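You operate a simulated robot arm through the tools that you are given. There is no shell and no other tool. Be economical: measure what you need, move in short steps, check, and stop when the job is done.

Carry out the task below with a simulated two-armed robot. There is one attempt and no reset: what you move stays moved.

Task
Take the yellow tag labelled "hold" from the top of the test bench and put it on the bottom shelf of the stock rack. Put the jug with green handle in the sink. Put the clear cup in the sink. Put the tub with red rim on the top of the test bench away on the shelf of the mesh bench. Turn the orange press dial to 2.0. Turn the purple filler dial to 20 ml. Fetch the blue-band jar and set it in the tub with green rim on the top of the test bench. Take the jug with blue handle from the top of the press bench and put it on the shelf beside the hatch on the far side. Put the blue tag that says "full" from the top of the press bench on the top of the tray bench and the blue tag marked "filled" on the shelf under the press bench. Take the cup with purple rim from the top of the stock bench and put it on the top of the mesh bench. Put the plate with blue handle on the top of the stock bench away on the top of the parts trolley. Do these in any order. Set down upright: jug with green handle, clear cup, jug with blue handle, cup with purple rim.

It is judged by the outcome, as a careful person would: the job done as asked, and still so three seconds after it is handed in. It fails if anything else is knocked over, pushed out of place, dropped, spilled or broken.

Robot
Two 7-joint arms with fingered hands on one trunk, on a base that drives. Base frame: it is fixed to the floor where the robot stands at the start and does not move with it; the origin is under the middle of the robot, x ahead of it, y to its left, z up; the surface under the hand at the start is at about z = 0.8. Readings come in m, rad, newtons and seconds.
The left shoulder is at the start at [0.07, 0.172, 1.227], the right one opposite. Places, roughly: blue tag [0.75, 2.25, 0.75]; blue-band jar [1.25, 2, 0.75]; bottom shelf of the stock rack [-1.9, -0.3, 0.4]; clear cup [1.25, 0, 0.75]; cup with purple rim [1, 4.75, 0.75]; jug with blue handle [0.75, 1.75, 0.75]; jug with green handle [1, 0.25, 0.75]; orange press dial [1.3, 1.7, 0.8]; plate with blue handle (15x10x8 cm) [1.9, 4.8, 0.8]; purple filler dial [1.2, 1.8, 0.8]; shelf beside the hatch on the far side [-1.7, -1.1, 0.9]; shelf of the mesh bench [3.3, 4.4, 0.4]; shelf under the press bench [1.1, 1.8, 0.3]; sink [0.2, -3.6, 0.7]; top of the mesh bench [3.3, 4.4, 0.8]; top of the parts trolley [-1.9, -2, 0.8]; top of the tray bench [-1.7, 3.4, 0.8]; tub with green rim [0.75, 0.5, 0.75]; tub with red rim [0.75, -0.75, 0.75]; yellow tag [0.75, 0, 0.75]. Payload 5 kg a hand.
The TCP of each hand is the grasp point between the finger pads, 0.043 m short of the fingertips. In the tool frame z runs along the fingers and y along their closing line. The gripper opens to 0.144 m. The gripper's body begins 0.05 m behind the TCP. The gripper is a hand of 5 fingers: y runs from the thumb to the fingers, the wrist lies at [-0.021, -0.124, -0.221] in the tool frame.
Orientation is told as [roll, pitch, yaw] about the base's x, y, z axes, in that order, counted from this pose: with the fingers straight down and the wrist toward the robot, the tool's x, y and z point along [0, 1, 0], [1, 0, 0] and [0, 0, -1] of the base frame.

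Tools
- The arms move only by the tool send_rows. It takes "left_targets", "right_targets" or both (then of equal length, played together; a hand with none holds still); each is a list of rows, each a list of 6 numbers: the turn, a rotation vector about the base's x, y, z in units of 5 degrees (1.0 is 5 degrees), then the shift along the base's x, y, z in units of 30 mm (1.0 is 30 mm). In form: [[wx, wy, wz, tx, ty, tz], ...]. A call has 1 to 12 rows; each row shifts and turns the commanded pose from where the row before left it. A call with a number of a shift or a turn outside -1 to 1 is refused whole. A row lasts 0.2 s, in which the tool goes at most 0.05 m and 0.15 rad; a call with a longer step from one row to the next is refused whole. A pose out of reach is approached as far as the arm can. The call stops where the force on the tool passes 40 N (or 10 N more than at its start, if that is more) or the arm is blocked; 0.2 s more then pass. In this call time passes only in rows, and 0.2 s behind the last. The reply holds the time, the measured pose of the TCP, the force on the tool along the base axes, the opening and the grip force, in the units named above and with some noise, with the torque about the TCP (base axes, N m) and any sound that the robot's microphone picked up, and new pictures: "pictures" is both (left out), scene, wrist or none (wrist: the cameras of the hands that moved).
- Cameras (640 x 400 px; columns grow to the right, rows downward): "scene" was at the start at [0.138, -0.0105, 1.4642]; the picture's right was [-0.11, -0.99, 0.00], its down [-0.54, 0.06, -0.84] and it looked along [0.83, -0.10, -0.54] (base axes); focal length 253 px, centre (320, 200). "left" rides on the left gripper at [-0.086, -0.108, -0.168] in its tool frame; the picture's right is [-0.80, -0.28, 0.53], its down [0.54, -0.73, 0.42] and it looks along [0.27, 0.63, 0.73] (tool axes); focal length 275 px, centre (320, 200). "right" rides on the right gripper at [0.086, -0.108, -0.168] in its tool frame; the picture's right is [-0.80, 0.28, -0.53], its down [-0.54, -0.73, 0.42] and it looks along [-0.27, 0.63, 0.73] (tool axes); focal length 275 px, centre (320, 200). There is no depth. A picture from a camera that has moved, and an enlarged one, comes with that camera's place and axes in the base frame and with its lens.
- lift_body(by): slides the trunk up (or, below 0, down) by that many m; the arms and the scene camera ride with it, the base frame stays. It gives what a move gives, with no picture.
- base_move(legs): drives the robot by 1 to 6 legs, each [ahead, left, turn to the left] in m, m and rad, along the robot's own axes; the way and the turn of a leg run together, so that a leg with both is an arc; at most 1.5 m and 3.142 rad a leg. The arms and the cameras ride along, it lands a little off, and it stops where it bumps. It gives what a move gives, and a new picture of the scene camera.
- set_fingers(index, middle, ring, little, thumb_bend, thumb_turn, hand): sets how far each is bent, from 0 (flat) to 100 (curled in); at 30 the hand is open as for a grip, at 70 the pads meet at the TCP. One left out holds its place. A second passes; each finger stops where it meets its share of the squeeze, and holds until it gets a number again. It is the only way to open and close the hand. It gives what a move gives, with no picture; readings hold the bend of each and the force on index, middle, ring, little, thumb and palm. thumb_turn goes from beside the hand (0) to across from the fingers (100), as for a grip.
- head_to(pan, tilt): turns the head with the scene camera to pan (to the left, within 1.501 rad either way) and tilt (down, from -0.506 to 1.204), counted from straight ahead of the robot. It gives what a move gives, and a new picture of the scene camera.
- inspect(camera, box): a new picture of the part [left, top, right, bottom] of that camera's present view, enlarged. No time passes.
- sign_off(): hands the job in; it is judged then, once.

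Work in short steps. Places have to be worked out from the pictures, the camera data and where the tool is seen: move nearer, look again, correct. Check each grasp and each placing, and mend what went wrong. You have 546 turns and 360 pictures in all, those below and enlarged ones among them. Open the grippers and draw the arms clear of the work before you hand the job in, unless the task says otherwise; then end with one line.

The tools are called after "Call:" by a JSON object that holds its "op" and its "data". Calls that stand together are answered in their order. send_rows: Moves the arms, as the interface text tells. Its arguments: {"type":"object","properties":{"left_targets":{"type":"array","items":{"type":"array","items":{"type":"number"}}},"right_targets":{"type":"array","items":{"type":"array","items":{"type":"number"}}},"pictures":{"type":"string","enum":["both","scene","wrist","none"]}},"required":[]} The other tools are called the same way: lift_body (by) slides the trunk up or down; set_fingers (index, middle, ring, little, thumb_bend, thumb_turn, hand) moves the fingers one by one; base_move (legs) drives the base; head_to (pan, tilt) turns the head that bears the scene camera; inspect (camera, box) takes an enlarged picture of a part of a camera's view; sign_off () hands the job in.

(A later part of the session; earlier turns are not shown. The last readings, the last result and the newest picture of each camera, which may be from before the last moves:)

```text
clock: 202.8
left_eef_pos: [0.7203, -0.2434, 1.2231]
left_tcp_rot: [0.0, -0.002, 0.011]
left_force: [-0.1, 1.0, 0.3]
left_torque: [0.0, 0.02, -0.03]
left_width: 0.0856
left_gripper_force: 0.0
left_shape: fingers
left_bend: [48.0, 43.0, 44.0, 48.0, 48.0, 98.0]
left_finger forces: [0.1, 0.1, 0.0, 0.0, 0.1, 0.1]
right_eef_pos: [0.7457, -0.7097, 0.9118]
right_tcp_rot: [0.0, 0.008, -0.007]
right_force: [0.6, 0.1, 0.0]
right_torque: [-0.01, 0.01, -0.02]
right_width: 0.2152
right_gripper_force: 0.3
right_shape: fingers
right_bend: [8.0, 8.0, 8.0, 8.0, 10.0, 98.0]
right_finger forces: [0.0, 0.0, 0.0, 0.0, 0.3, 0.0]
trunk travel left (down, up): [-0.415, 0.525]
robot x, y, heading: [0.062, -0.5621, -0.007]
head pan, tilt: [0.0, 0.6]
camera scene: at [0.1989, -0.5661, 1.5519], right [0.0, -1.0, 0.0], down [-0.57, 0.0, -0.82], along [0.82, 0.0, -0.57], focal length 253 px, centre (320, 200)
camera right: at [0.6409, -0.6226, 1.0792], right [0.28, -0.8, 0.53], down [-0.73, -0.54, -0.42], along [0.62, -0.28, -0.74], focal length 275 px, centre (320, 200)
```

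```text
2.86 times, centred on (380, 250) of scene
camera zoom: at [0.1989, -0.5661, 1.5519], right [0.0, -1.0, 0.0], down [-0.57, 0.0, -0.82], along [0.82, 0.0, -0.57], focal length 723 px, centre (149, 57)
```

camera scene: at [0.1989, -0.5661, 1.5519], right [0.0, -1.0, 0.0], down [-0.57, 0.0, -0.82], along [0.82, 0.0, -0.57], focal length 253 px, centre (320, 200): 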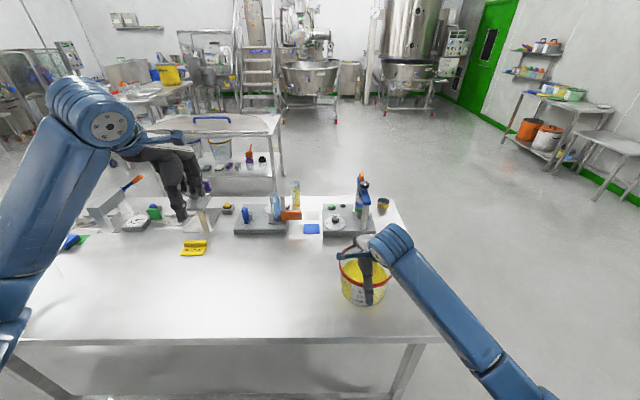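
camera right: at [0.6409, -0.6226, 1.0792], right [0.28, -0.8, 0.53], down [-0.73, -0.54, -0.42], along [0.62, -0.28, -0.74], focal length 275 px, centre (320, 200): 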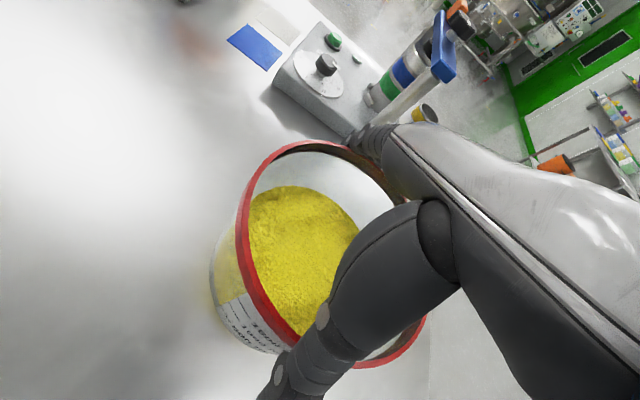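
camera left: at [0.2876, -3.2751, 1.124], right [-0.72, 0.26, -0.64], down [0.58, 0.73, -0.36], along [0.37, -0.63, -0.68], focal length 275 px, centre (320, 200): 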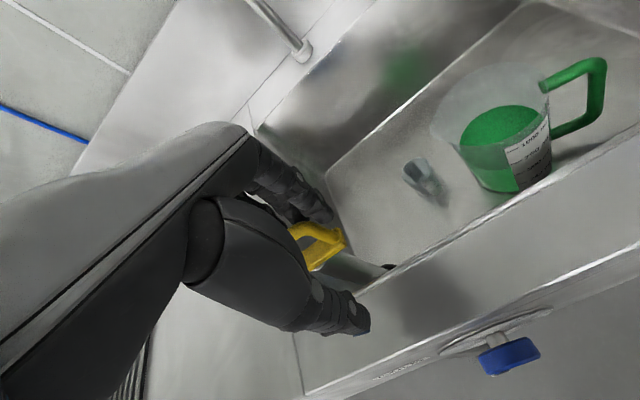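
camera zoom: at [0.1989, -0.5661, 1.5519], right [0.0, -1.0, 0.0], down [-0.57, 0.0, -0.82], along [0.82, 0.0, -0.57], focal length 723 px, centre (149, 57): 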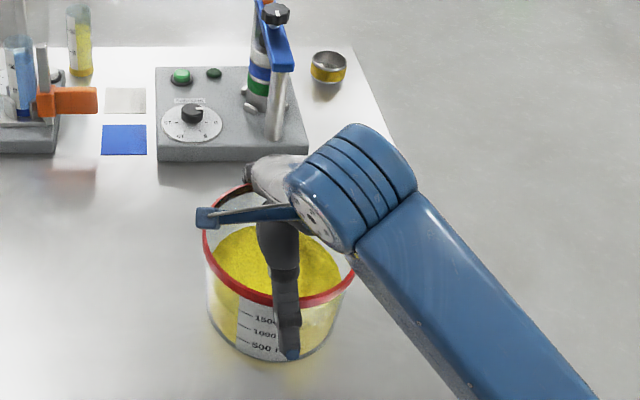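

Thumb and fingers straddle the tub. I close until firm.

Call:
{"op": "set_fingers", "data": {"hand": "right", "index": 30, "middle": 30, "ring": 30, "little": 30, "thumb_bend": 30}}

Call:
{"op": "set_fingers", "data": {"hand": "right", "index": 50, "middle": 50, "ring": 50, "little": 50, "thumb_bend": 50}}

Call:
{"op": "send_rows", "data": {"right_targets": [[0, 0, 0, 0, 0, 0.3], [0, 0, 0, 0, 0, 0.5]], "pictures": "wrist"}}

Call:
{"op": "inspect", "data": {"camera": "scene", "box": [300, 180, 460, 320]}}

```text
clock: 203.8
left_eef_pos: [0.7181, -0.2415, 1.2241]
left_tcp_rot: [0.001, -0.003, 0.012]
left_force: [0.4, 0.2, 0.1]
left_torque: [-0.02, 0.0, -0.01]
left_width: 0.0857
left_gripper_force: 0.0
left_shape: fingers
left_bend: [48.0, 43.0, 44.0, 48.0, 48.0, 98.0]
left_finger forces: [0.0, 0.0, 0.0, 0.0, 0.0, 0.0]
right_eef_pos: [0.7476, -0.7107, 0.913]
right_tcp_rot: [-0.003, 0.004, -0.008]
right_force: [10.7, -2.0, 22.9]
right_torque: [-0.46, -1.8, 0.08]
right_width: 0.2042
right_gripper_force: 34.2
right_shape: fingers
right_bend: [15.0, 27.0, 27.0, 28.0, 18.0, 96.0]
right_finger forces: [11.9, 14.3, 13.1, 5.8, 23.1, 0.0]
trunk travel left (down, up): [-0.415, 0.525]
robot x, y, heading: [0.0616, -0.565, -0.007]
head pan, tilt: [0.0, 0.6]
```

```text
clock: 204.8
left_eef_pos: [0.7169, -0.242, 1.2248]
left_tcp_rot: [0.001, -0.004, 0.013]
left_force: [1.1, -0.1, 0.1]
left_torque: [0.0, 0.02, 0.0]
left_width: 0.0857
left_gripper_force: 0.0
left_shape: fingers
left_bend: [48.0, 43.0, 44.0, 48.0, 48.0, 98.0]
left_finger forces: [0.0, 0.1, 0.1, 0.0, 0.0, 0.0]
right_eef_pos: [0.7461, -0.7105, 0.9131]
right_tcp_rot: [-0.002, 0.004, -0.008]
right_force: [11.8, 2.5, 33.6]
right_torque: [-0.83, -2.84, 0.64]
right_width: 0.2045
right_gripper_force: 43.3
right_shape: fingers
right_bend: [16.0, 27.0, 30.0, 46.0, 15.0, 94.0]
right_finger forces: [15.2, 11.5, 13.8, 14.6, 31.2, 0.1]
trunk travel left (down, up): [-0.415, 0.525]
robot x, y, heading: [0.0595, -0.565, -0.009]
head pan, tilt: [0.0, 0.6]
```

```text
clock: 205.4
left_eef_pos: [0.7195, -0.2433, 1.2238]
left_tcp_rot: [0.002, -0.002, 0.01]
left_force: [-0.3, 0.3, -0.3]
left_torque: [0.01, -0.01, 0.01]
left_width: 0.0857
left_gripper_force: 0.0
left_shape: fingers
left_bend: [48.0, 43.0, 44.0, 48.0, 48.0, 98.0]
left_finger forces: [0.0, 0.0, 0.1, 0.0, 0.0, 0.1]
right_eef_pos: [0.7454, -0.7127, 0.932]
right_tcp_rot: [-0.004, 0.015, -0.008]
right_force: [-0.4, -0.2, -6.3]
right_torque: [0.04, 0.0, -0.03]
right_width: 0.1936
right_gripper_force: 18.6
right_shape: fingers
right_bend: [20.0, 28.0, 31.0, 47.0, 18.0, 94.0]
right_finger forces: [0.8, 6.5, 4.2, 8.2, 17.0, 0.0]
trunk travel left (down, up): [-0.415, 0.525]
robot x, y, heading: [0.0608, -0.5685, -0.0]
head pan, tilt: [0.0, 0.6]
camera right: at [0.641, -0.6228, 1.1003], right [0.28, -0.8, 0.53], down [-0.74, -0.54, -0.41], along [0.61, -0.28, -0.74], focal length 275 px, centre (320, 200)
```

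right: 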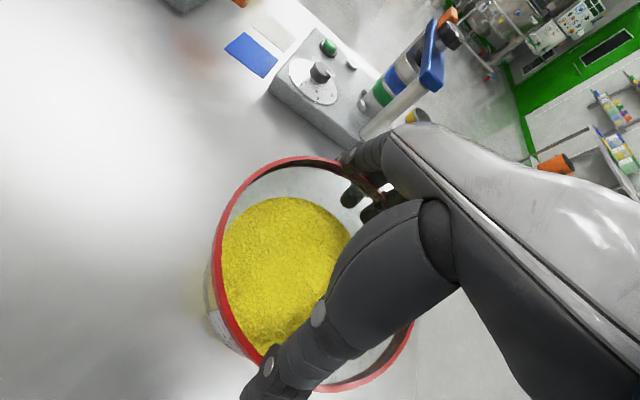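

```text
2.86 times, centred on (380, 250) of scene
camera zoom: at [0.1994, -0.566, 1.5513], right [-0.01, -1.0, 0.0], down [-0.57, 0.0, -0.82], along [0.82, 0.0, -0.57], focal length 723 px, centre (149, 57)
```

zoom: 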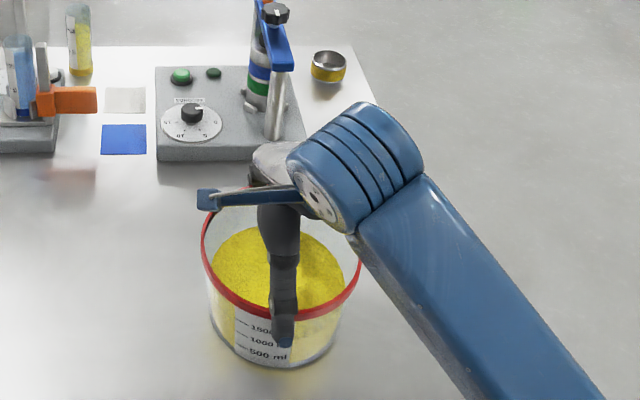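

Lifted ~2 cm and level. I re-tighten the grip and lift further.

Call:
{"op": "set_fingers", "data": {"hand": "right", "index": 60, "middle": 60, "ring": 60, "little": 50, "thumb_bend": 60, "thumb_turn": 98}}

Call:
{"op": "send_rows", "data": {"right_targets": [[0, 0, 0, 0, 0, 0.4], [0, 0, 0, 0, 0, 0.5], [0, 0, 0, 0, 0, 0.6], [0, 0, 0, 0, 0, 0.6], [0, 0, 0, 0, 0, 0.6]], "pictures": "wrist"}}

Call:
{"op": "inspect", "data": {"camera": "scene", "box": [300, 180, 460, 320]}}

```text
clock: 206.4
left_eef_pos: [0.7196, -0.2423, 1.2231]
left_tcp_rot: [0.001, 0.0, 0.011]
left_force: [-0.6, -0.4, -0.1]
left_torque: [-0.02, 0.01, 0.01]
left_width: 0.0859
left_gripper_force: 0.1
left_shape: fingers
left_bend: [48.0, 43.0, 44.0, 48.0, 48.0, 98.0]
left_finger forces: [0.1, 0.0, 0.0, 0.1, 0.0, 0.0]
right_eef_pos: [0.7468, -0.7109, 0.9349]
right_tcp_rot: [-0.004, 0.009, -0.008]
right_force: [-0.4, 1.2, -5.8]
right_torque: [0.17, 0.16, 0.04]
right_width: 0.1765
right_gripper_force: 31.1
right_shape: fingers
right_bend: [25.0, 36.0, 40.0, 50.0, 9.0, 93.0]
right_finger forces: [12.4, 9.1, 8.9, 2.1, 28.9, 0.0]
trunk travel left (down, up): [-0.415, 0.525]
robot x, y, heading: [0.0634, -0.5638, -0.003]
head pan, tilt: [0.0, 0.6]
```

```text
clock: 207.7
left_eef_pos: [0.7184, -0.2442, 1.2236]
left_tcp_rot: [0.001, -0.003, 0.013]
left_force: [0.7, -0.3, -0.7]
left_torque: [-0.05, 0.03, 0.0]
left_width: 0.0856
left_gripper_force: 0.0
left_shape: fingers
left_bend: [48.0, 43.0, 44.0, 48.0, 48.0, 98.0]
left_finger forces: [0.1, 0.1, 0.1, 0.0, 0.0, 0.0]
right_eef_pos: [0.7451, -0.7106, 1.0165]
right_tcp_rot: [-0.002, 0.008, -0.01]
right_force: [-0.2, 0.1, -0.2]
right_torque: [0.0, 0.02, 0.01]
right_width: 0.1356
right_gripper_force: 0.0
right_shape: fingers
right_bend: [29.0, 42.0, 48.0, 50.0, 31.0, 96.0]
right_finger forces: [0.0, 0.0, 0.0, 0.0, 0.0, 0.0]
trunk travel left (down, up): [-0.415, 0.525]
robot x, y, heading: [0.0586, -0.5606, -0.007]
head pan, tilt: [0.0, 0.6]
camera right: at [0.641, -0.6225, 1.1843], right [0.28, -0.8, 0.53], down [-0.73, -0.54, -0.42], along [0.62, -0.28, -0.74], focal length 275 px, centre (320, 200)
```

right: 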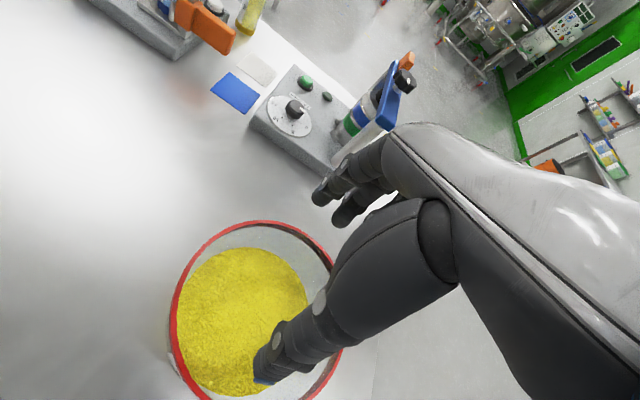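

```text
2.86 times, centred on (380, 250) of scene
camera zoom: at [0.199, -0.5658, 1.5518], right [-0.01, -1.0, 0.0], down [-0.57, 0.0, -0.82], along [0.82, 0.0, -0.57], focal length 723 px, centre (149, 57)
```

zoom: 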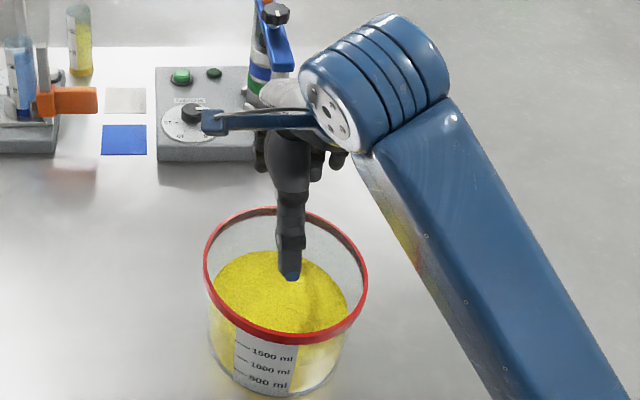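

The tub slipped out but stands safely on the bench without spilling. A two-handed rim pinch will be better; I first want to see the mesh bench's shelf. I raise the right hand and go to the press bench to do the dials, tags and jar.

Call:
{"op": "send_rows", "data": {"right_targets": [[0, 0, 0, -0.2, -0.2, 0.9], [0, 0, 0, -0.2, -0.2, 0.9], [0, 0, 0, -0.2, -0.2, 0.9], [0, 0, 0, -0.2, -0.2, 0.9], [0, 0, 0, 0, -0.2, 0.9], [0, 0, 0, 0, -0.2, 0.9], [0, 0, 0, 0, -0.2, 0.9]], "pictures": "none"}}

Call:
{"op": "set_fingers", "data": {"hand": "right", "index": 30, "middle": 30, "ring": 30, "little": 30, "thumb_bend": 30, "thumb_turn": 98}}

Call:
{"op": "base_move", "data": {"legs": [[-0.1, 1.2, 0], [0, 1.1, 0]]}}

```text
clock: 209.2
left_eef_pos: [0.7197, -0.2427, 1.2242]
left_tcp_rot: [0.004, -0.005, 0.012]
left_force: [-0.7, 0.5, -0.3]
left_torque: [0.01, -0.05, -0.02]
left_width: 0.0856
left_gripper_force: 0.1
left_shape: fingers
left_bend: [48.0, 43.0, 44.0, 48.0, 48.0, 98.0]
left_finger forces: [0.1, 0.1, 0.0, 0.0, 0.0, 0.0]
right_eef_pos: [0.7219, -0.7531, 1.2051]
right_tcp_rot: [-0.002, 0.008, -0.01]
right_force: [-0.2, 0.3, -1.1]
right_torque: [0.0, 0.04, -0.03]
right_width: 0.1357
right_gripper_force: 0.1
right_shape: fingers
right_bend: [29.0, 42.0, 48.0, 50.0, 31.0, 96.0]
right_finger forces: [0.1, 0.0, 0.0, 0.1, 0.0, 0.0]
trunk travel left (down, up): [-0.415, 0.525]
robot x, y, heading: [0.0615, -0.5695, -0.005]
head pan, tilt: [0.0, 0.6]
```

```text
clock: 210.2
left_eef_pos: [0.7197, -0.2423, 1.2233]
left_tcp_rot: [0.003, -0.002, 0.011]
left_force: [0.1, -0.7, 0.5]
left_torque: [0.01, -0.04, 0.01]
left_width: 0.0857
left_gripper_force: 0.1
left_shape: fingers
left_bend: [48.0, 43.0, 44.0, 48.0, 48.0, 98.0]
left_finger forces: [0.0, 0.0, 0.0, 0.0, 0.0, 0.0]
right_eef_pos: [0.7236, -0.7544, 1.2046]
right_tcp_rot: [-0.003, 0.007, -0.009]
right_force: [0.3, -0.2, -0.4]
right_torque: [0.03, 0.01, 0.03]
right_width: 0.1496
right_gripper_force: 0.0
right_shape: fingers
right_bend: [30.0, 30.0, 30.0, 30.0, 30.0, 95.0]
right_finger forces: [0.0, 0.0, 0.0, 0.0, 0.0, 0.0]
trunk travel left (down, up): [-0.415, 0.525]
robot x, y, heading: [0.0614, -0.5673, -0.006]
head pan, tilt: [0.0, 0.6]
```

```text
clock: 221.6
left_eef_pos: [0.6001, 2.0799, 1.2222]
left_tcp_rot: [0.001, -0.002, 0.026]
left_force: [0.1, -0.1, -0.2]
left_torque: [0.02, 0.0, 0.04]
left_width: 0.0856
left_gripper_force: 0.2
left_shape: fingers
left_bend: [48.0, 43.0, 44.0, 48.0, 48.0, 98.0]
left_finger forces: [0.0, 0.0, 0.0, 0.0, 0.1, 0.0]
right_eef_pos: [0.6107, 1.5701, 1.2054]
right_tcp_rot: [-0.001, 0.007, 0.006]
right_force: [-0.1, 1.2, 0.2]
right_torque: [0.01, -0.02, -0.03]
right_width: 0.1498
right_gripper_force: 0.1
right_shape: fingers
right_bend: [30.0, 30.0, 30.0, 30.0, 30.0, 96.0]
right_finger forces: [0.0, 0.0, 0.1, 0.0, 0.1, 0.0]
trunk travel left (down, up): [-0.415, 0.525]
robot x, y, heading: [-0.0544, 1.7504, 0.009]
head pan, tilt: [0.0, 0.6]
camera scene: at [0.0851, 1.7496, 1.5519], right [0.01, -1.0, 0.0], down [-0.57, -0.01, -0.82], along [0.82, 0.01, -0.57], focal length 253 px, centre (320, 200)
```

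scene: 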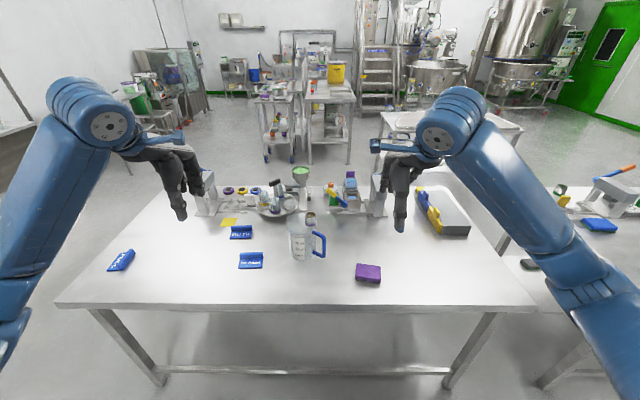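

I'm at the press bench. I enlarge the picture to read tags and see the devices.

Call:
{"op": "inspect", "data": {"camera": "scene", "box": [90, 200, 290, 310]}}

Call:
{"op": "inspect", "data": {"camera": "scene", "box": [190, 150, 400, 270]}}

```text
3.20 times, centred on (190, 255) of scene
camera zoom: at [0.0851, 1.7496, 1.5519], right [0.01, -1.0, 0.0], down [-0.57, -0.01, -0.82], along [0.82, 0.01, -0.57], focal length 810 px, centre (736, 24)
```

zoom: 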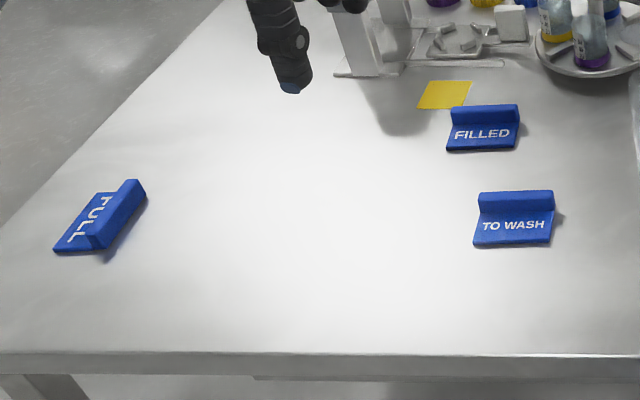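

```text
3.05 times, centred on (295, 210) of scene
camera zoom: at [0.0851, 1.7496, 1.5519], right [0.01, -1.0, 0.0], down [-0.57, -0.01, -0.82], along [0.82, 0.01, -0.57], focal length 771 px, centre (396, 170)
```

zoom: 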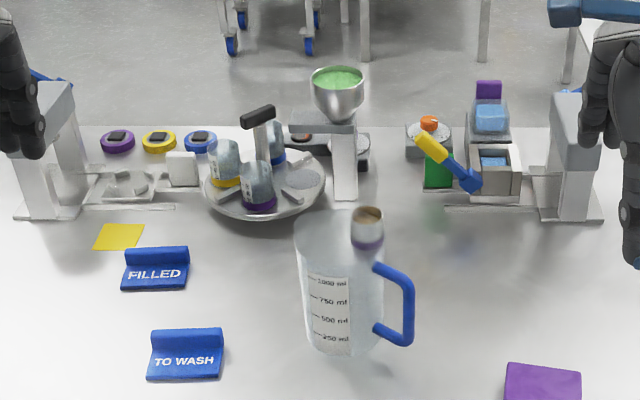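

Tags FULL, FILLED and TO WASH are clear. The dials are behind the jug and funnel; I drive closer to see them.

Call:
{"op": "base_move", "data": {"legs": [[0.28, 0, -0.009]]}}

Call:
{"op": "inspect", "data": {"camera": "scene", "box": [190, 190, 390, 310]}}

```text
clock: 223.6
left_eef_pos: [0.8788, 2.0792, 1.2247]
left_tcp_rot: [0.002, -0.002, 0.019]
left_force: [0.4, -0.3, -0.2]
left_torque: [0.01, -0.01, -0.01]
left_width: 0.0859
left_gripper_force: 0.1
left_shape: fingers
left_bend: [48.0, 43.0, 44.0, 48.0, 48.0, 98.0]
left_finger forces: [0.0, 0.0, 0.0, 0.0, 0.0, 0.1]
right_eef_pos: [0.8863, 1.5664, 1.2044]
right_tcp_rot: [-0.001, 0.007, -0.003]
right_force: [-0.5, 0.6, -0.2]
right_torque: [0.01, 0.02, 0.02]
right_width: 0.1497
right_gripper_force: 0.1
right_shape: fingers
right_bend: [30.0, 30.0, 30.0, 30.0, 30.0, 96.0]
right_finger forces: [0.1, 0.0, 0.1, 0.0, 0.0, 0.0]
trunk travel left (down, up): [-0.415, 0.525]
robot x, y, heading: [0.2227, 1.7498, -0.002]
head pan, tilt: [0.0, 0.6]
camera scene: at [0.3608, 1.7504, 1.552], right [0.0, -1.0, 0.0], down [-0.56, 0.0, -0.83], along [0.83, 0.0, -0.56], focal length 253 px, centre (320, 200)
```

scene: 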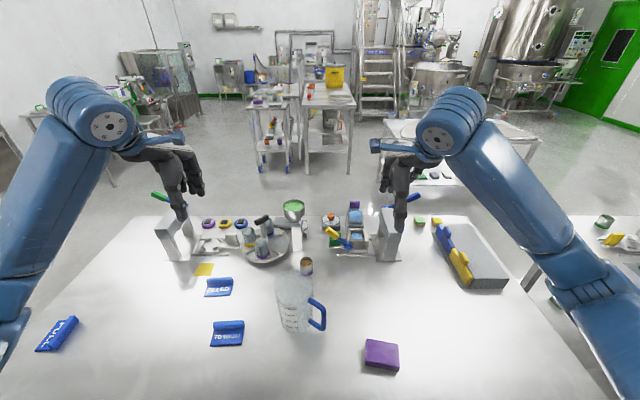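

```text
3.20 times, centred on (290, 250) of scene
camera zoom: at [0.3608, 1.7504, 1.552], right [0.0, -1.0, 0.0], down [-0.56, 0.0, -0.83], along [0.83, 0.0, -0.56], focal length 810 px, centre (416, 40)
```

zoom: 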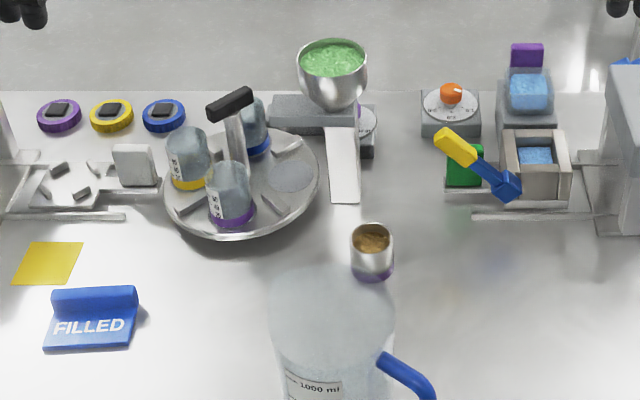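

Orange press dial is visible; the purple filler dial is behind the funnel stand; the blue-band jar stands on the carousel. First I take the jug away: base shifts left and the right hand goes over it.

Call:
{"op": "base_move", "data": {"legs": [[-0.08, 0.2, 0]]}}

Call:
{"op": "send_rows", "data": {"right_targets": [[0, 0, 0, 0, 0.5, -0.3], [0, 0, 0, 0, 0.5, -0.3], [0, 0, 0, 0, 0, -0.3]]}}

```text
clock: 225.2
left_eef_pos: [0.7992, 2.275, 1.2223]
left_tcp_rot: [0.001, -0.003, 0.019]
left_force: [0.3, 0.1, 0.7]
left_torque: [-0.01, 0.0, -0.05]
left_width: 0.0856
left_gripper_force: 0.0
left_shape: fingers
left_bend: [48.0, 43.0, 44.0, 48.0, 48.0, 98.0]
left_finger forces: [0.0, 0.0, 0.0, 0.0, 0.0, 0.0]
right_eef_pos: [0.8066, 1.7647, 1.2052]
right_tcp_rot: [0.0, 0.007, -0.004]
right_force: [0.6, -0.5, -0.3]
right_torque: [-0.01, -0.05, 0.03]
right_width: 0.1497
right_gripper_force: 0.0
right_shape: fingers
right_bend: [30.0, 30.0, 30.0, 30.0, 30.0, 96.0]
right_finger forces: [0.0, 0.0, 0.0, 0.0, 0.0, 0.0]
trunk travel left (down, up): [-0.415, 0.525]
robot x, y, heading: [0.1423, 1.9487, 0.001]
head pan, tilt: [0.0, 0.6]
camera scene: at [0.2813, 1.9482, 1.5518], right [0.0, -1.0, 0.0], down [-0.57, 0.0, -0.82], along [0.82, 0.0, -0.57], focal length 253 px, centre (320, 200)
```

scene: 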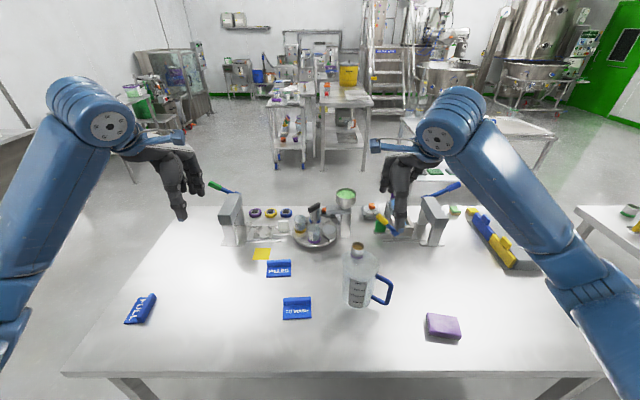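

```text
clock: 226.0
left_eef_pos: [0.7992, 2.2749, 1.2248]
left_tcp_rot: [0.002, -0.002, 0.018]
left_force: [-0.1, 0.3, 0.1]
left_torque: [0.03, -0.01, -0.01]
left_width: 0.0857
left_gripper_force: 0.0
left_shape: fingers
left_bend: [48.0, 43.0, 44.0, 48.0, 48.0, 98.0]
left_finger forces: [0.0, 0.0, 0.1, 0.0, 0.0, 0.1]
right_eef_pos: [0.8058, 1.7948, 1.1796]
right_tcp_rot: [-0.002, 0.007, -0.005]
right_force: [-0.1, 0.1, 0.6]
right_torque: [0.01, 0.02, 0.01]
right_width: 0.1498
right_gripper_force: 0.1
right_shape: fingers
right_bend: [30.0, 30.0, 30.0, 30.0, 30.0, 96.0]
right_finger forces: [0.0, 0.0, 0.0, 0.0, 0.0, 0.0]
trunk travel left (down, up): [-0.415, 0.525]
robot x, y, heading: [0.139, 1.9479, 0.001]
head pan, tilt: [0.0, 0.6]
camera scene: at [0.2809, 1.9488, 1.5519], right [0.0, -1.0, 0.0], down [-0.57, 0.0, -0.82], along [0.82, 0.0, -0.57], focal length 253 px, centre (320, 200)
camera right: at [0.6995, 1.882, 1.3473], right [0.29, -0.8, 0.53], down [-0.73, -0.54, -0.42], along [0.62, -0.27, -0.74], focal length 275 px, centre (320, 200)
```

scene: 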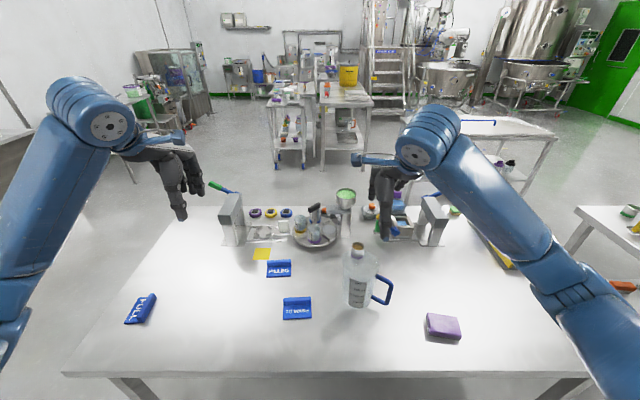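
right: 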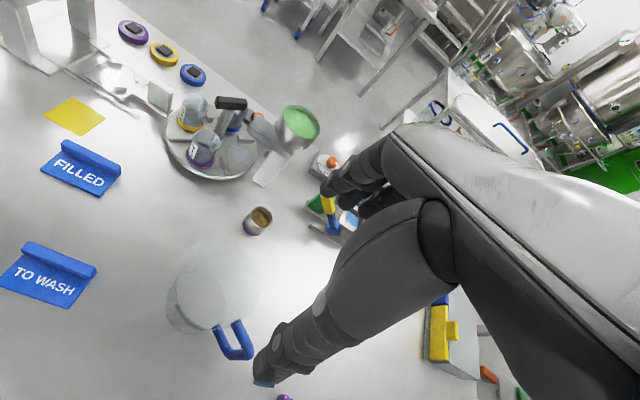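

Jug centre ≈[0.803, 1.83], handle pointing toward me and right. I yaw the hand -20°, centre it and descend to z≈1.05.

Call:
{"op": "send_rows", "data": {"right_targets": [[0, 0, -1, 0, 0.5, -0.8], [0, 0, -1, 0, 0.3, -0.8], [0, 0, -1, -0.1, 0.2, -0.8], [0, 0, -1, 0, 0, -0.9], [0, 0, 0, 0, 0, -0.9]]}}

Call:
{"op": "inspect", "data": {"camera": "right", "box": [160, 180, 400, 400]}}

```text
clock: 227.2
left_eef_pos: [0.7994, 2.2742, 1.2232]
left_tcp_rot: [0.003, -0.002, 0.016]
left_force: [0.5, -0.1, 0.6]
left_torque: [0.03, 0.03, 0.01]
left_width: 0.0856
left_gripper_force: 0.2
left_shape: fingers
left_bend: [48.0, 43.0, 44.0, 48.0, 48.0, 98.0]
left_finger forces: [0.0, 0.0, 0.0, 0.0, 0.0, 0.0]
right_eef_pos: [0.8035, 1.8238, 1.0525]
right_tcp_rot: [-0.001, 0.007, -0.352]
right_force: [0.7, -0.1, -0.6]
right_torque: [-0.03, 0.03, 0.0]
right_width: 0.1497
right_gripper_force: 0.1
right_shape: fingers
right_bend: [30.0, 30.0, 30.0, 30.0, 30.0, 96.0]
right_finger forces: [0.0, 0.0, 0.0, 0.0, 0.0, 0.1]
trunk travel left (down, up): [-0.415, 0.525]
robot x, y, heading: [0.1422, 1.9509, 0.002]
head pan, tilt: [0.0, 0.6]
camera scene: at [0.2814, 1.9483, 1.5519], right [0.0, -1.0, 0.0], down [-0.57, 0.0, -0.82], along [0.82, 0.0, -0.57], focal length 253 px, centre (320, 200)
camera right: at [0.7336, 1.9429, 1.2206], right [-0.01, -0.85, 0.53], down [-0.87, -0.26, -0.42], along [0.49, -0.47, -0.74], focal length 275 px, centre (320, 200)
```

scene: 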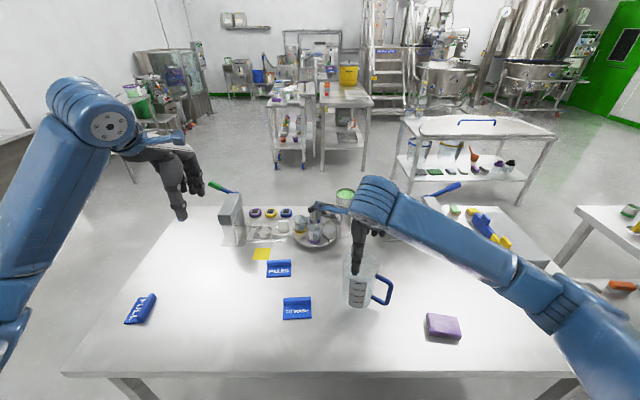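
right: 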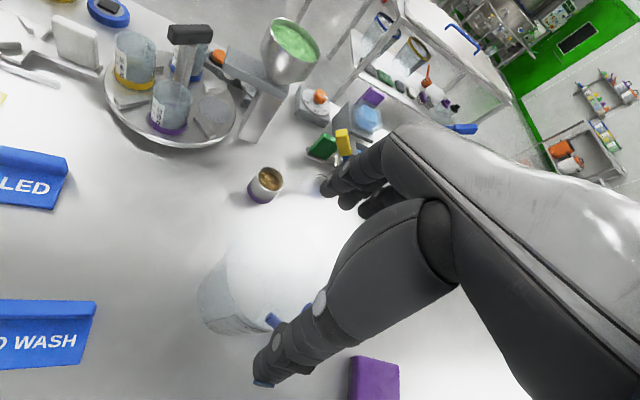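

```text
1.82 times, centred on (280, 290) of right
camera zoom: at [0.7336, 1.9429, 1.2206], right [-0.01, -0.85, 0.53], down [-0.87, -0.26, -0.42], along [0.49, -0.47, -0.74], focal length 500 px, centre (393, 36)
```

zoom: 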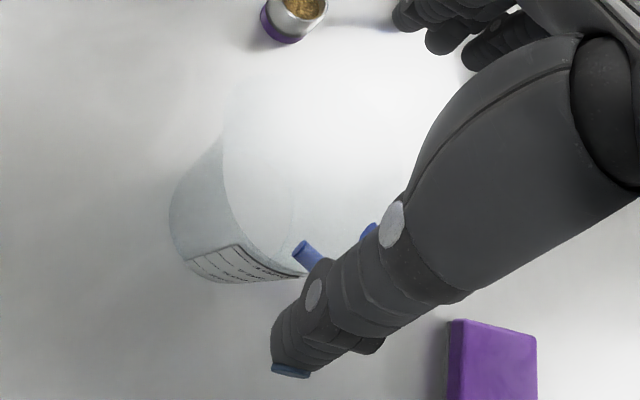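

The handle lies between -x and -y. I yaw 10° more, offset slightly toward the handle, and descend to z≈0.95.

Call:
{"op": "send_rows", "data": {"right_targets": [[0, 0, -1, -0.2, 0, -0.3], [0, 0, -1, -0.1, 0, -0.7], [0, 0, 0, 0, 0, -0.8], [0, 0, 0, 0, 0, -0.8], [0, 0, 0, 0, 0, -0.8]], "pictures": "wrist"}}

Call:
{"op": "inspect", "data": {"camera": "scene", "box": [310, 200, 430, 320]}}

```text
clock: 228.4
left_eef_pos: [0.7999, 2.2755, 1.2219]
left_tcp_rot: [0.001, -0.001, 0.017]
left_force: [0.4, 0.0, 0.3]
left_torque: [0.01, 0.02, 0.03]
left_width: 0.0857
left_gripper_force: 0.0
left_shape: fingers
left_bend: [48.0, 43.0, 44.0, 48.0, 48.0, 98.0]
left_finger forces: [0.1, 0.0, 0.0, 0.1, 0.0, 0.0]
right_eef_pos: [0.794, 1.825, 0.9506]
right_tcp_rot: [-0.002, 0.006, -0.528]
right_force: [0.0, 0.7, 0.0]
right_torque: [0.0, -0.02, 0.0]
right_width: 0.1501
right_gripper_force: 0.0
right_shape: fingers
right_bend: [30.0, 30.0, 30.0, 30.0, 30.0, 96.0]
right_finger forces: [0.0, 0.0, 0.1, 0.1, 0.1, 0.0]
trunk travel left (down, up): [-0.415, 0.525]
robot x, y, heading: [0.1448, 1.9483, 0.004]
head pan, tilt: [0.0, 0.6]
camera right: at [0.7458, 1.9544, 1.1183], right [-0.15, -0.83, 0.53], down [-0.9, -0.1, -0.42], along [0.4, -0.54, -0.74], focal length 275 px, centre (320, 200)
```

right: 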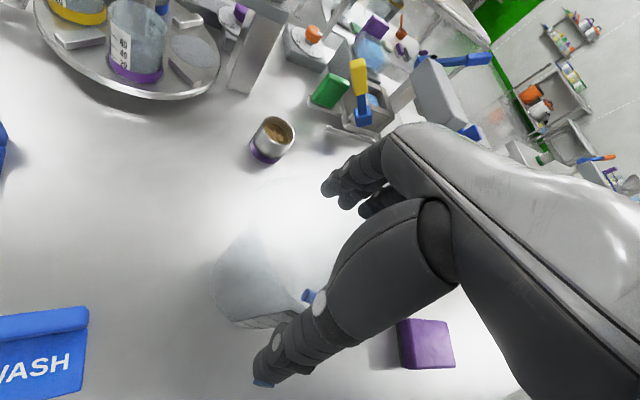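

```text
3.33 times, centred on (370, 260) of scene
camera zoom: at [0.2813, 1.9487, 1.5519], right [0.0, -1.0, 0.0], down [-0.57, 0.0, -0.82], along [0.82, 0.0, -0.57], focal length 844 px, centre (153, 0)
```

zoom: 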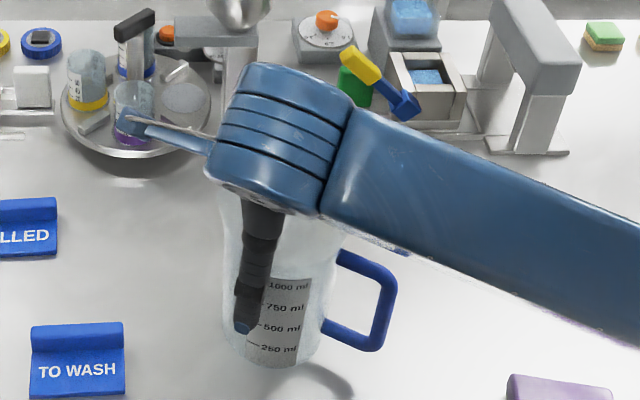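

Hand is around the jug with the handle clear. I close in two stages and lift slightly.

Call:
{"op": "set_fingers", "data": {"hand": "right", "index": 42, "middle": 44, "ring": 46, "little": 46, "thumb_bend": 42}}

Call:
{"op": "set_fingers", "data": {"hand": "right", "index": 60, "middle": 62, "ring": 64, "little": 60, "thumb_bend": 62}}

Call:
{"op": "send_rows", "data": {"right_targets": [[0, 0, 0, 0, 0, 0.3], [0, 0, 0, 0, 0, 0.5], [0, 0, 0, 0, 0, 0.5]], "pictures": "none"}}

Call:
{"op": "inspect", "data": {"camera": "scene", "box": [310, 200, 430, 320]}}

```text
clock: 229.4
left_eef_pos: [0.7984, 2.2763, 1.2218]
left_tcp_rot: [0.002, -0.002, 0.017]
left_force: [-0.1, 0.1, 0.2]
left_torque: [-0.02, -0.01, 0.02]
left_width: 0.0857
left_gripper_force: 0.1
left_shape: fingers
left_bend: [48.0, 43.0, 44.0, 48.0, 48.0, 98.0]
left_finger forces: [0.0, 0.0, 0.0, 0.0, 0.1, 0.0]
right_eef_pos: [0.7936, 1.8254, 0.9503]
right_tcp_rot: [-0.004, 0.008, -0.529]
right_force: [0.6, 0.5, 0.1]
right_torque: [-0.01, 0.04, 0.0]
right_width: 0.1252
right_gripper_force: 11.0
right_shape: fingers
right_bend: [37.0, 44.0, 46.0, 46.0, 38.0, 97.0]
right_finger forces: [11.0, 0.2, 0.0, 0.0, 11.2, 0.1]
trunk travel left (down, up): [-0.415, 0.525]
robot x, y, heading: [0.1388, 1.9449, 0.007]
head pan, tilt: [0.0, 0.6]
```

```text
clock: 230.4
left_eef_pos: [0.7996, 2.2754, 1.2229]
left_tcp_rot: [0.001, -0.001, 0.016]
left_force: [0.3, -1.4, 0.8]
left_torque: [0.01, -0.03, -0.02]
left_width: 0.0859
left_gripper_force: 0.0
left_shape: fingers
left_bend: [48.0, 43.0, 44.0, 48.0, 48.0, 98.0]
left_finger forces: [0.1, 0.0, 0.0, 0.1, 0.1, 0.1]
right_eef_pos: [0.7933, 1.8263, 0.951]
right_tcp_rot: [0.0, 0.006, -0.528]
right_force: [-0.1, -0.2, 4.5]
right_torque: [-0.24, 0.03, 0.01]
right_width: 0.1141
right_gripper_force: 37.3
right_shape: fingers
right_bend: [33.0, 48.0, 59.0, 60.0, 51.0, 97.0]
right_finger forces: [19.4, 9.8, 7.0, 0.1, 39.4, 0.0]
trunk travel left (down, up): [-0.415, 0.525]
robot x, y, heading: [0.1463, 1.9502, 0.005]
head pan, tilt: [0.0, 0.6]
```

```text
clock: 231.2
left_eef_pos: [0.7992, 2.2759, 1.2237]
left_tcp_rot: [0.002, -0.001, 0.017]
left_force: [1.0, -0.1, 0.2]
left_torque: [-0.03, -0.04, -0.01]
left_width: 0.0858
left_gripper_force: 0.0
left_shape: fingers
left_bend: [48.0, 43.0, 44.0, 48.0, 48.0, 98.0]
left_finger forces: [0.0, 0.1, 0.0, 0.0, 0.0, 0.0]
right_eef_pos: [0.7938, 1.8259, 0.9888]
right_tcp_rot: [-0.004, 0.008, -0.528]
right_force: [0.6, 0.7, -1.8]
right_torque: [0.02, -0.01, 0.01]
right_width: 0.114
right_gripper_force: 34.9
right_shape: fingers
right_bend: [33.0, 48.0, 60.0, 60.0, 52.0, 97.0]
right_finger forces: [20.7, 8.2, 5.4, 0.1, 35.8, 0.0]
trunk travel left (down, up): [-0.415, 0.525]
robot x, y, heading: [0.1412, 1.9476, -0.001]
head pan, tilt: [0.0, 0.6]
```

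```text
3.33 times, centred on (370, 260) of scene
camera zoom: at [0.2813, 1.949, 1.5518], right [0.0, -1.0, 0.0], down [-0.57, 0.0, -0.82], along [0.82, 0.0, -0.57], focal length 844 px, centre (153, 0)
```

zoom: 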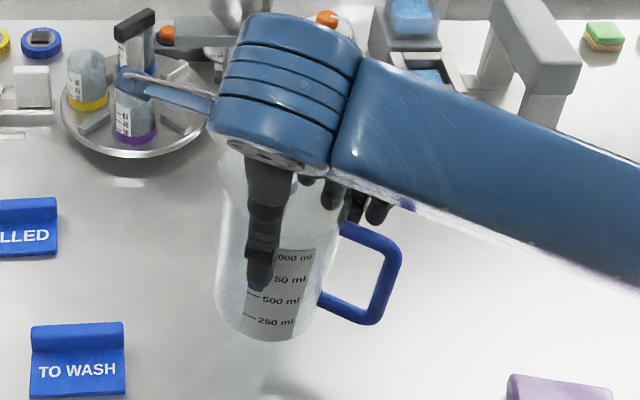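

Jug is light and hangs upright. I raise it, then turn left toward the FULL tag for the left hand.

Call:
{"op": "send_rows", "data": {"right_targets": [[0, 0, 0, 0, -0.2, 0.9], [0, 0, 0, -0.3, -0.3, 0.9], [0, 0, 0.5, -0.3, -0.3, 0.9], [0, 0, 0.5, -0.3, -0.3, 0.9], [0, 0, 0.5, -0.3, -0.3, 0.9], [0, 0, 0.5, -0.3, -0.3, 0.9], [0, 0, 0.5, -0.3, -0.3, 0.9], [0, 0, 0.5, -0.3, -0.3, 0.9]], "pictures": "none"}}

Call:
{"op": "base_move", "data": {"legs": [[0, 0, 0.6]]}}

```text
clock: 233.0
left_eef_pos: [0.7986, 2.2748, 1.2233]
left_tcp_rot: [0.001, -0.004, 0.018]
left_force: [-0.2, 0.2, 0.9]
left_torque: [0.01, -0.02, 0.01]
left_width: 0.086
left_gripper_force: 0.1
left_shape: fingers
left_bend: [48.0, 43.0, 44.0, 48.0, 48.0, 98.0]
left_finger forces: [0.0, 0.1, 0.1, 0.0, 0.1, 0.1]
right_eef_pos: [0.7303, 1.7558, 1.2039]
right_tcp_rot: [-0.001, 0.007, -0.263]
right_force: [0.5, -0.3, -1.0]
right_torque: [-0.01, -0.02, 0.04]
right_width: 0.1139
right_gripper_force: 34.6
right_shape: fingers
right_bend: [33.0, 48.0, 60.0, 60.0, 52.0, 97.0]
right_finger forces: [20.6, 8.1, 5.4, 0.0, 35.5, 0.0]
trunk travel left (down, up): [-0.415, 0.525]
robot x, y, heading: [0.1412, 1.9463, 0.002]
head pan, tilt: [0.0, 0.6]
```

```text
clock: 235.1
left_eef_pos: [0.5022, 2.587, 1.2225]
left_tcp_rot: [0.003, 0.001, 0.616]
left_force: [-0.8, 0.1, 0.6]
left_torque: [-0.04, 0.01, 0.01]
left_width: 0.0858
left_gripper_force: 0.1
left_shape: fingers
left_bend: [48.0, 43.0, 44.0, 48.0, 48.0, 98.0]
left_finger forces: [0.0, 0.0, 0.1, 0.1, 0.0, 0.0]
right_eef_pos: [0.7377, 2.1198, 1.205]
right_tcp_rot: [0.0, 0.007, 0.333]
right_force: [-0.4, -0.5, -1.8]
right_torque: [-0.02, 0.0, 0.04]
right_width: 0.1136
right_gripper_force: 34.1
right_shape: fingers
right_bend: [33.0, 48.0, 60.0, 60.0, 52.0, 97.0]
right_finger forces: [20.0, 8.1, 5.4, 0.1, 34.8, 0.1]
trunk travel left (down, up): [-0.415, 0.525]
robot x, y, heading: [0.1452, 1.9501, 0.602]
head pan, tilt: [0.0, 0.6]
camera scene: at [0.2571, 2.0269, 1.5518], right [0.56, -0.83, 0.0], down [-0.47, -0.32, -0.82], along [0.68, 0.47, -0.57], focal length 253 px, centre (320, 200)
```

scene: 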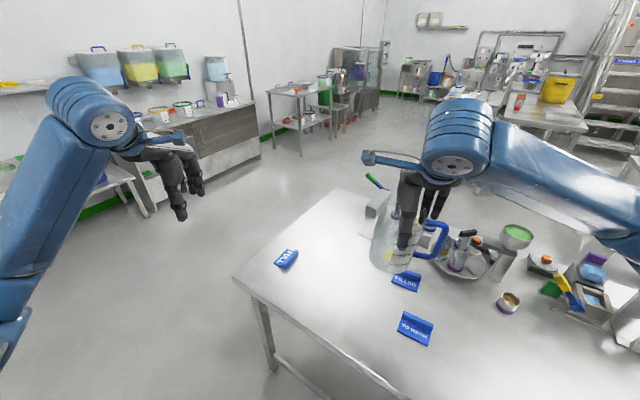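

FULL tag at about [0.76, 2.51]. I bring the left hand over it, turning it so the fingers close across the ridge.

Call:
{"op": "send_rows", "data": {"left_targets": [[0, 0, 0.98, 0.75, -0.26, -0.6], [0, 0, 0.98, 0.75, -0.26, -0.6], [0, 0, 0.98, 0.75, -0.26, -0.6], [0, 0, 0.98, 0.75, -0.26, -0.6], [0, 0, 0.98, 0.75, -0.26, -0.6], [0, 0, 0.98, 0.75, -0.26, -0.6], [0, 0, 0.98, 0.75, -0.26, -0.6], [0, 0, 0.98, 0.75, -0.26, -0.6], [0, 0, 0.98, 0.75, -0.26, -0.6], [0, 0, 0.98, 0.75, -0.26, -0.6], [0, 0, 0.98, 0.75, -0.26, -0.6]], "pictures": "wrist"}}

```text
clock: 237.5
left_eef_pos: [0.7512, 2.5024, 1.0228]
left_tcp_rot: [0.003, -0.002, 1.558]
left_force: [-0.1, -0.6, -0.3]
left_torque: [0.0, 0.01, 0.01]
left_width: 0.086
left_gripper_force: 0.1
left_shape: fingers
left_bend: [48.0, 43.0, 44.0, 48.0, 48.0, 98.0]
left_finger forces: [0.0, 0.0, 0.0, 0.0, 0.1, 0.1]
right_eef_pos: [0.7392, 2.1197, 1.2047]
right_tcp_rot: [-0.002, 0.009, 0.334]
right_force: [0.3, 0.2, -2.1]
right_torque: [-0.03, 0.03, 0.04]
right_width: 0.1135
right_gripper_force: 33.7
right_shape: fingers
right_bend: [33.0, 48.0, 60.0, 60.0, 52.0, 97.0]
right_finger forces: [20.2, 8.2, 5.5, 0.0, 34.7, 0.1]
trunk travel left (down, up): [-0.415, 0.525]
robot x, y, heading: [0.1466, 1.9471, 0.599]
head pan, tilt: [0.0, 0.6]
camera left: at [0.8376, 2.3922, 1.191], right [0.79, -0.29, -0.54], down [-0.55, -0.72, -0.42], along [-0.26, 0.63, -0.73], focal length 275 px, centre (320, 200)
```

left: 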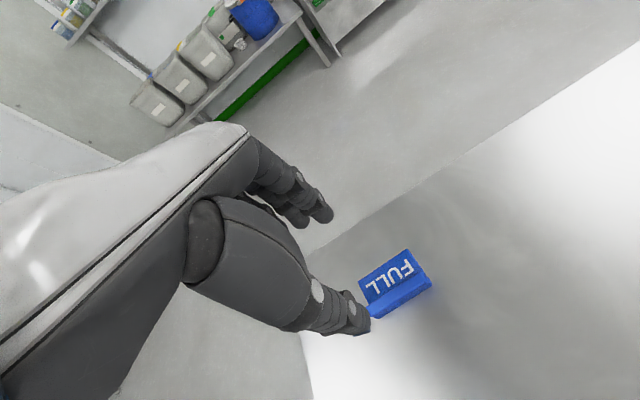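

Ridge centre [0.757, 2.50], nearly parallel to x. I set the fingers half closed, trim yaw and descend.

Call:
{"op": "set_fingers", "data": {"hand": "left", "index": 45, "middle": 45, "ring": 45, "little": 45, "thumb_bend": 45}}

Call:
{"op": "send_rows", "data": {"left_targets": [[0, 0, 0.8, 0.2, 0, -0.9], [0, 0, 0.4, 0, 0, -0.9], [0, 0, 0, 0, 0, -0.9], [0, 0, 0, 0, 0, -0.9], [0, 0, 0, 0, 0, -0.9], [0, 0, 0, 0, 0, -0.5]], "pictures": "wrist"}}

```text
clock: 238.5
left_eef_pos: [0.7503, 2.5018, 1.0252]
left_tcp_rot: [0.001, -0.002, 1.558]
left_force: [0.3, -0.7, 0.3]
left_torque: [-0.02, 0.02, -0.01]
left_width: 0.0959
left_gripper_force: 0.1
left_shape: fingers
left_bend: [45.0, 45.0, 45.0, 45.0, 45.0, 98.0]
left_finger forces: [0.0, 0.1, 0.0, 0.0, 0.1, 0.0]
right_eef_pos: [0.7376, 2.1193, 1.2054]
right_tcp_rot: [-0.001, 0.007, 0.333]
right_force: [-0.5, 0.1, -1.2]
right_torque: [0.0, 0.01, 0.0]
right_width: 0.1134
right_gripper_force: 34.2
right_shape: fingers
right_bend: [33.0, 48.0, 60.0, 60.0, 52.0, 97.0]
right_finger forces: [20.2, 8.1, 5.3, 0.1, 34.7, 0.0]
trunk travel left (down, up): [-0.415, 0.525]
robot x, y, heading: [0.1429, 1.9479, 0.603]
head pan, tilt: [0.0, 0.6]
```

```text
clock: 239.9
left_eef_pos: [0.7552, 2.5031, 0.8751]
left_tcp_rot: [0.003, -0.003, 1.661]
left_force: [-0.2, 0.8, 0.0]
left_torque: [0.0, 0.02, 0.01]
left_width: 0.0963
left_gripper_force: 0.1
left_shape: fingers
left_bend: [45.0, 45.0, 45.0, 45.0, 45.0, 98.0]
left_finger forces: [0.0, 0.1, 0.0, 0.1, 0.0, 0.1]
right_eef_pos: [0.7388, 2.1209, 1.205]
right_tcp_rot: [-0.001, 0.009, 0.332]
right_force: [-0.3, 0.3, -1.9]
right_torque: [0.02, 0.02, 0.01]
right_width: 0.1137
right_gripper_force: 34.3
right_shape: fingers
right_bend: [33.0, 48.0, 60.0, 60.0, 52.0, 97.0]
right_finger forces: [20.3, 8.1, 5.4, 0.0, 34.7, 0.0]
trunk travel left (down, up): [-0.415, 0.525]
robot x, y, heading: [0.146, 1.9491, 0.597]
head pan, tilt: [0.0, 0.6]
camera left: at [0.8527, 2.4022, 1.0423], right [0.82, -0.21, -0.54], down [-0.48, -0.77, -0.42], along [-0.32, 0.6, -0.73], focal length 275 px, centre (320, 200)
```

left: 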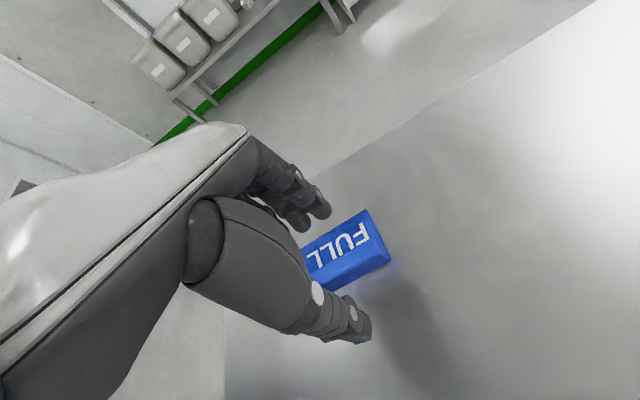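

Call:
{"op": "send_rows", "data": {"left_targets": [[0, 0, 0, 0.1, -0.2, -0.3], [0, 0, 0, 0, 0, -0.3], [0, 0, 0, 0, 0, -0.15]], "pictures": "none"}}

Call:
{"op": "set_fingers", "data": {"hand": "left", "index": 80, "middle": 80, "ring": 80, "little": 78, "thumb_bend": 75}}

Call:
{"op": "send_rows", "data": {"left_targets": [[0, 0, 0, 0, 0, 0.5], [0, 0, 0, 0, 0, 0.9], [0, 0, 0, 0, 0, 0.9]], "pictures": "wrist"}}

```text
clock: 240.7
left_eef_pos: [0.7564, 2.496, 0.8559]
left_tcp_rot: [-0.002, -0.005, 1.661]
left_force: [-0.5, 1.1, 14.9]
left_torque: [0.89, 0.26, 0.03]
left_width: 0.0962
left_gripper_force: 7.1
left_shape: fingers
left_bend: [45.0, 44.0, 45.0, 45.0, 45.0, 98.0]
left_finger forces: [0.1, 15.1, 0.0, 0.0, 0.0, 0.0]
right_eef_pos: [0.7373, 2.1184, 1.2068]
right_tcp_rot: [-0.001, 0.007, 0.334]
right_force: [-0.5, 0.9, -1.2]
right_torque: [0.02, -0.02, -0.02]
right_width: 0.1136
right_gripper_force: 34.3
right_shape: fingers
right_bend: [33.0, 48.0, 60.0, 60.0, 52.0, 97.0]
right_finger forces: [20.1, 8.1, 5.4, 0.1, 34.7, 0.0]
trunk travel left (down, up): [-0.415, 0.525]
robot x, y, heading: [0.1432, 1.9511, 0.601]
head pan, tilt: [0.0, 0.6]
```

```text
clock: 241.7
left_eef_pos: [0.7572, 2.4955, 0.8523]
left_tcp_rot: [0.004, -0.001, 1.661]
left_force: [-0.3, -0.4, 3.8]
left_torque: [-0.02, -0.09, 0.06]
left_width: 0.0166
left_gripper_force: 15.0
left_shape: fingers
left_bend: [74.0, 80.0, 80.0, 78.0, 69.0, 96.0]
left_finger forces: [15.3, 0.0, 0.0, 0.0, 14.8, 0.0]
right_eef_pos: [0.7374, 2.12, 1.2041]
right_tcp_rot: [-0.001, 0.006, 0.334]
right_force: [0.3, 0.6, -1.3]
right_torque: [-0.01, -0.02, 0.05]
right_width: 0.1136
right_gripper_force: 34.3
right_shape: fingers
right_bend: [33.0, 48.0, 60.0, 60.0, 52.0, 97.0]
right_finger forces: [20.2, 8.1, 5.4, 0.0, 34.6, 0.0]
trunk travel left (down, up): [-0.415, 0.525]
robot x, y, heading: [0.142, 1.9479, 0.599]
head pan, tilt: [0.0, 0.6]
```

```text
clock: 242.5
left_eef_pos: [0.7585, 2.4964, 0.9228]
left_tcp_rot: [0.004, -0.001, 1.661]
left_force: [0.2, -0.5, 0.6]
left_torque: [-0.01, -0.03, -0.04]
left_width: 0.0164
left_gripper_force: 14.3
left_shape: fingers
left_bend: [74.0, 80.0, 80.0, 78.0, 69.0, 97.0]
left_finger forces: [14.0, 0.0, 0.1, 0.1, 14.1, 0.0]
right_eef_pos: [0.7391, 2.1186, 1.2048]
right_tcp_rot: [-0.002, 0.006, 0.332]
right_force: [-0.4, 0.4, -0.9]
right_torque: [0.05, 0.02, -0.01]
right_width: 0.1135
right_gripper_force: 33.9
right_shape: fingers
right_bend: [33.0, 48.0, 60.0, 60.0, 52.0, 97.0]
right_finger forces: [20.2, 8.1, 5.4, 0.0, 34.7, 0.0]
trunk travel left (down, up): [-0.415, 0.525]
robot x, y, heading: [0.1443, 1.9485, 0.6]
head pan, tilt: [0.0, 0.6]
camera left: at [0.8552, 2.3957, 1.0893], right [0.82, -0.21, -0.54], down [-0.48, -0.77, -0.42], along [-0.33, 0.6, -0.73], focal length 275 px, centre (320, 200)
```

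left: 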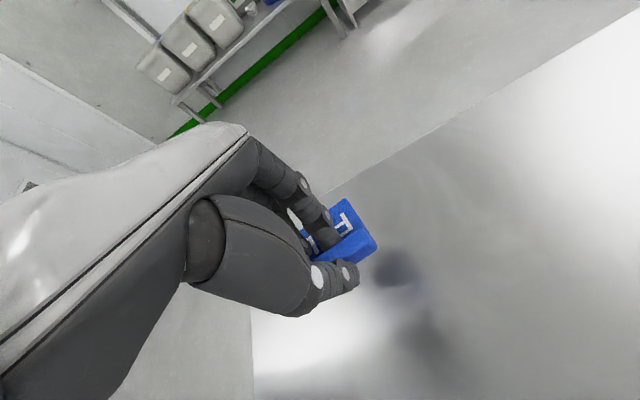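

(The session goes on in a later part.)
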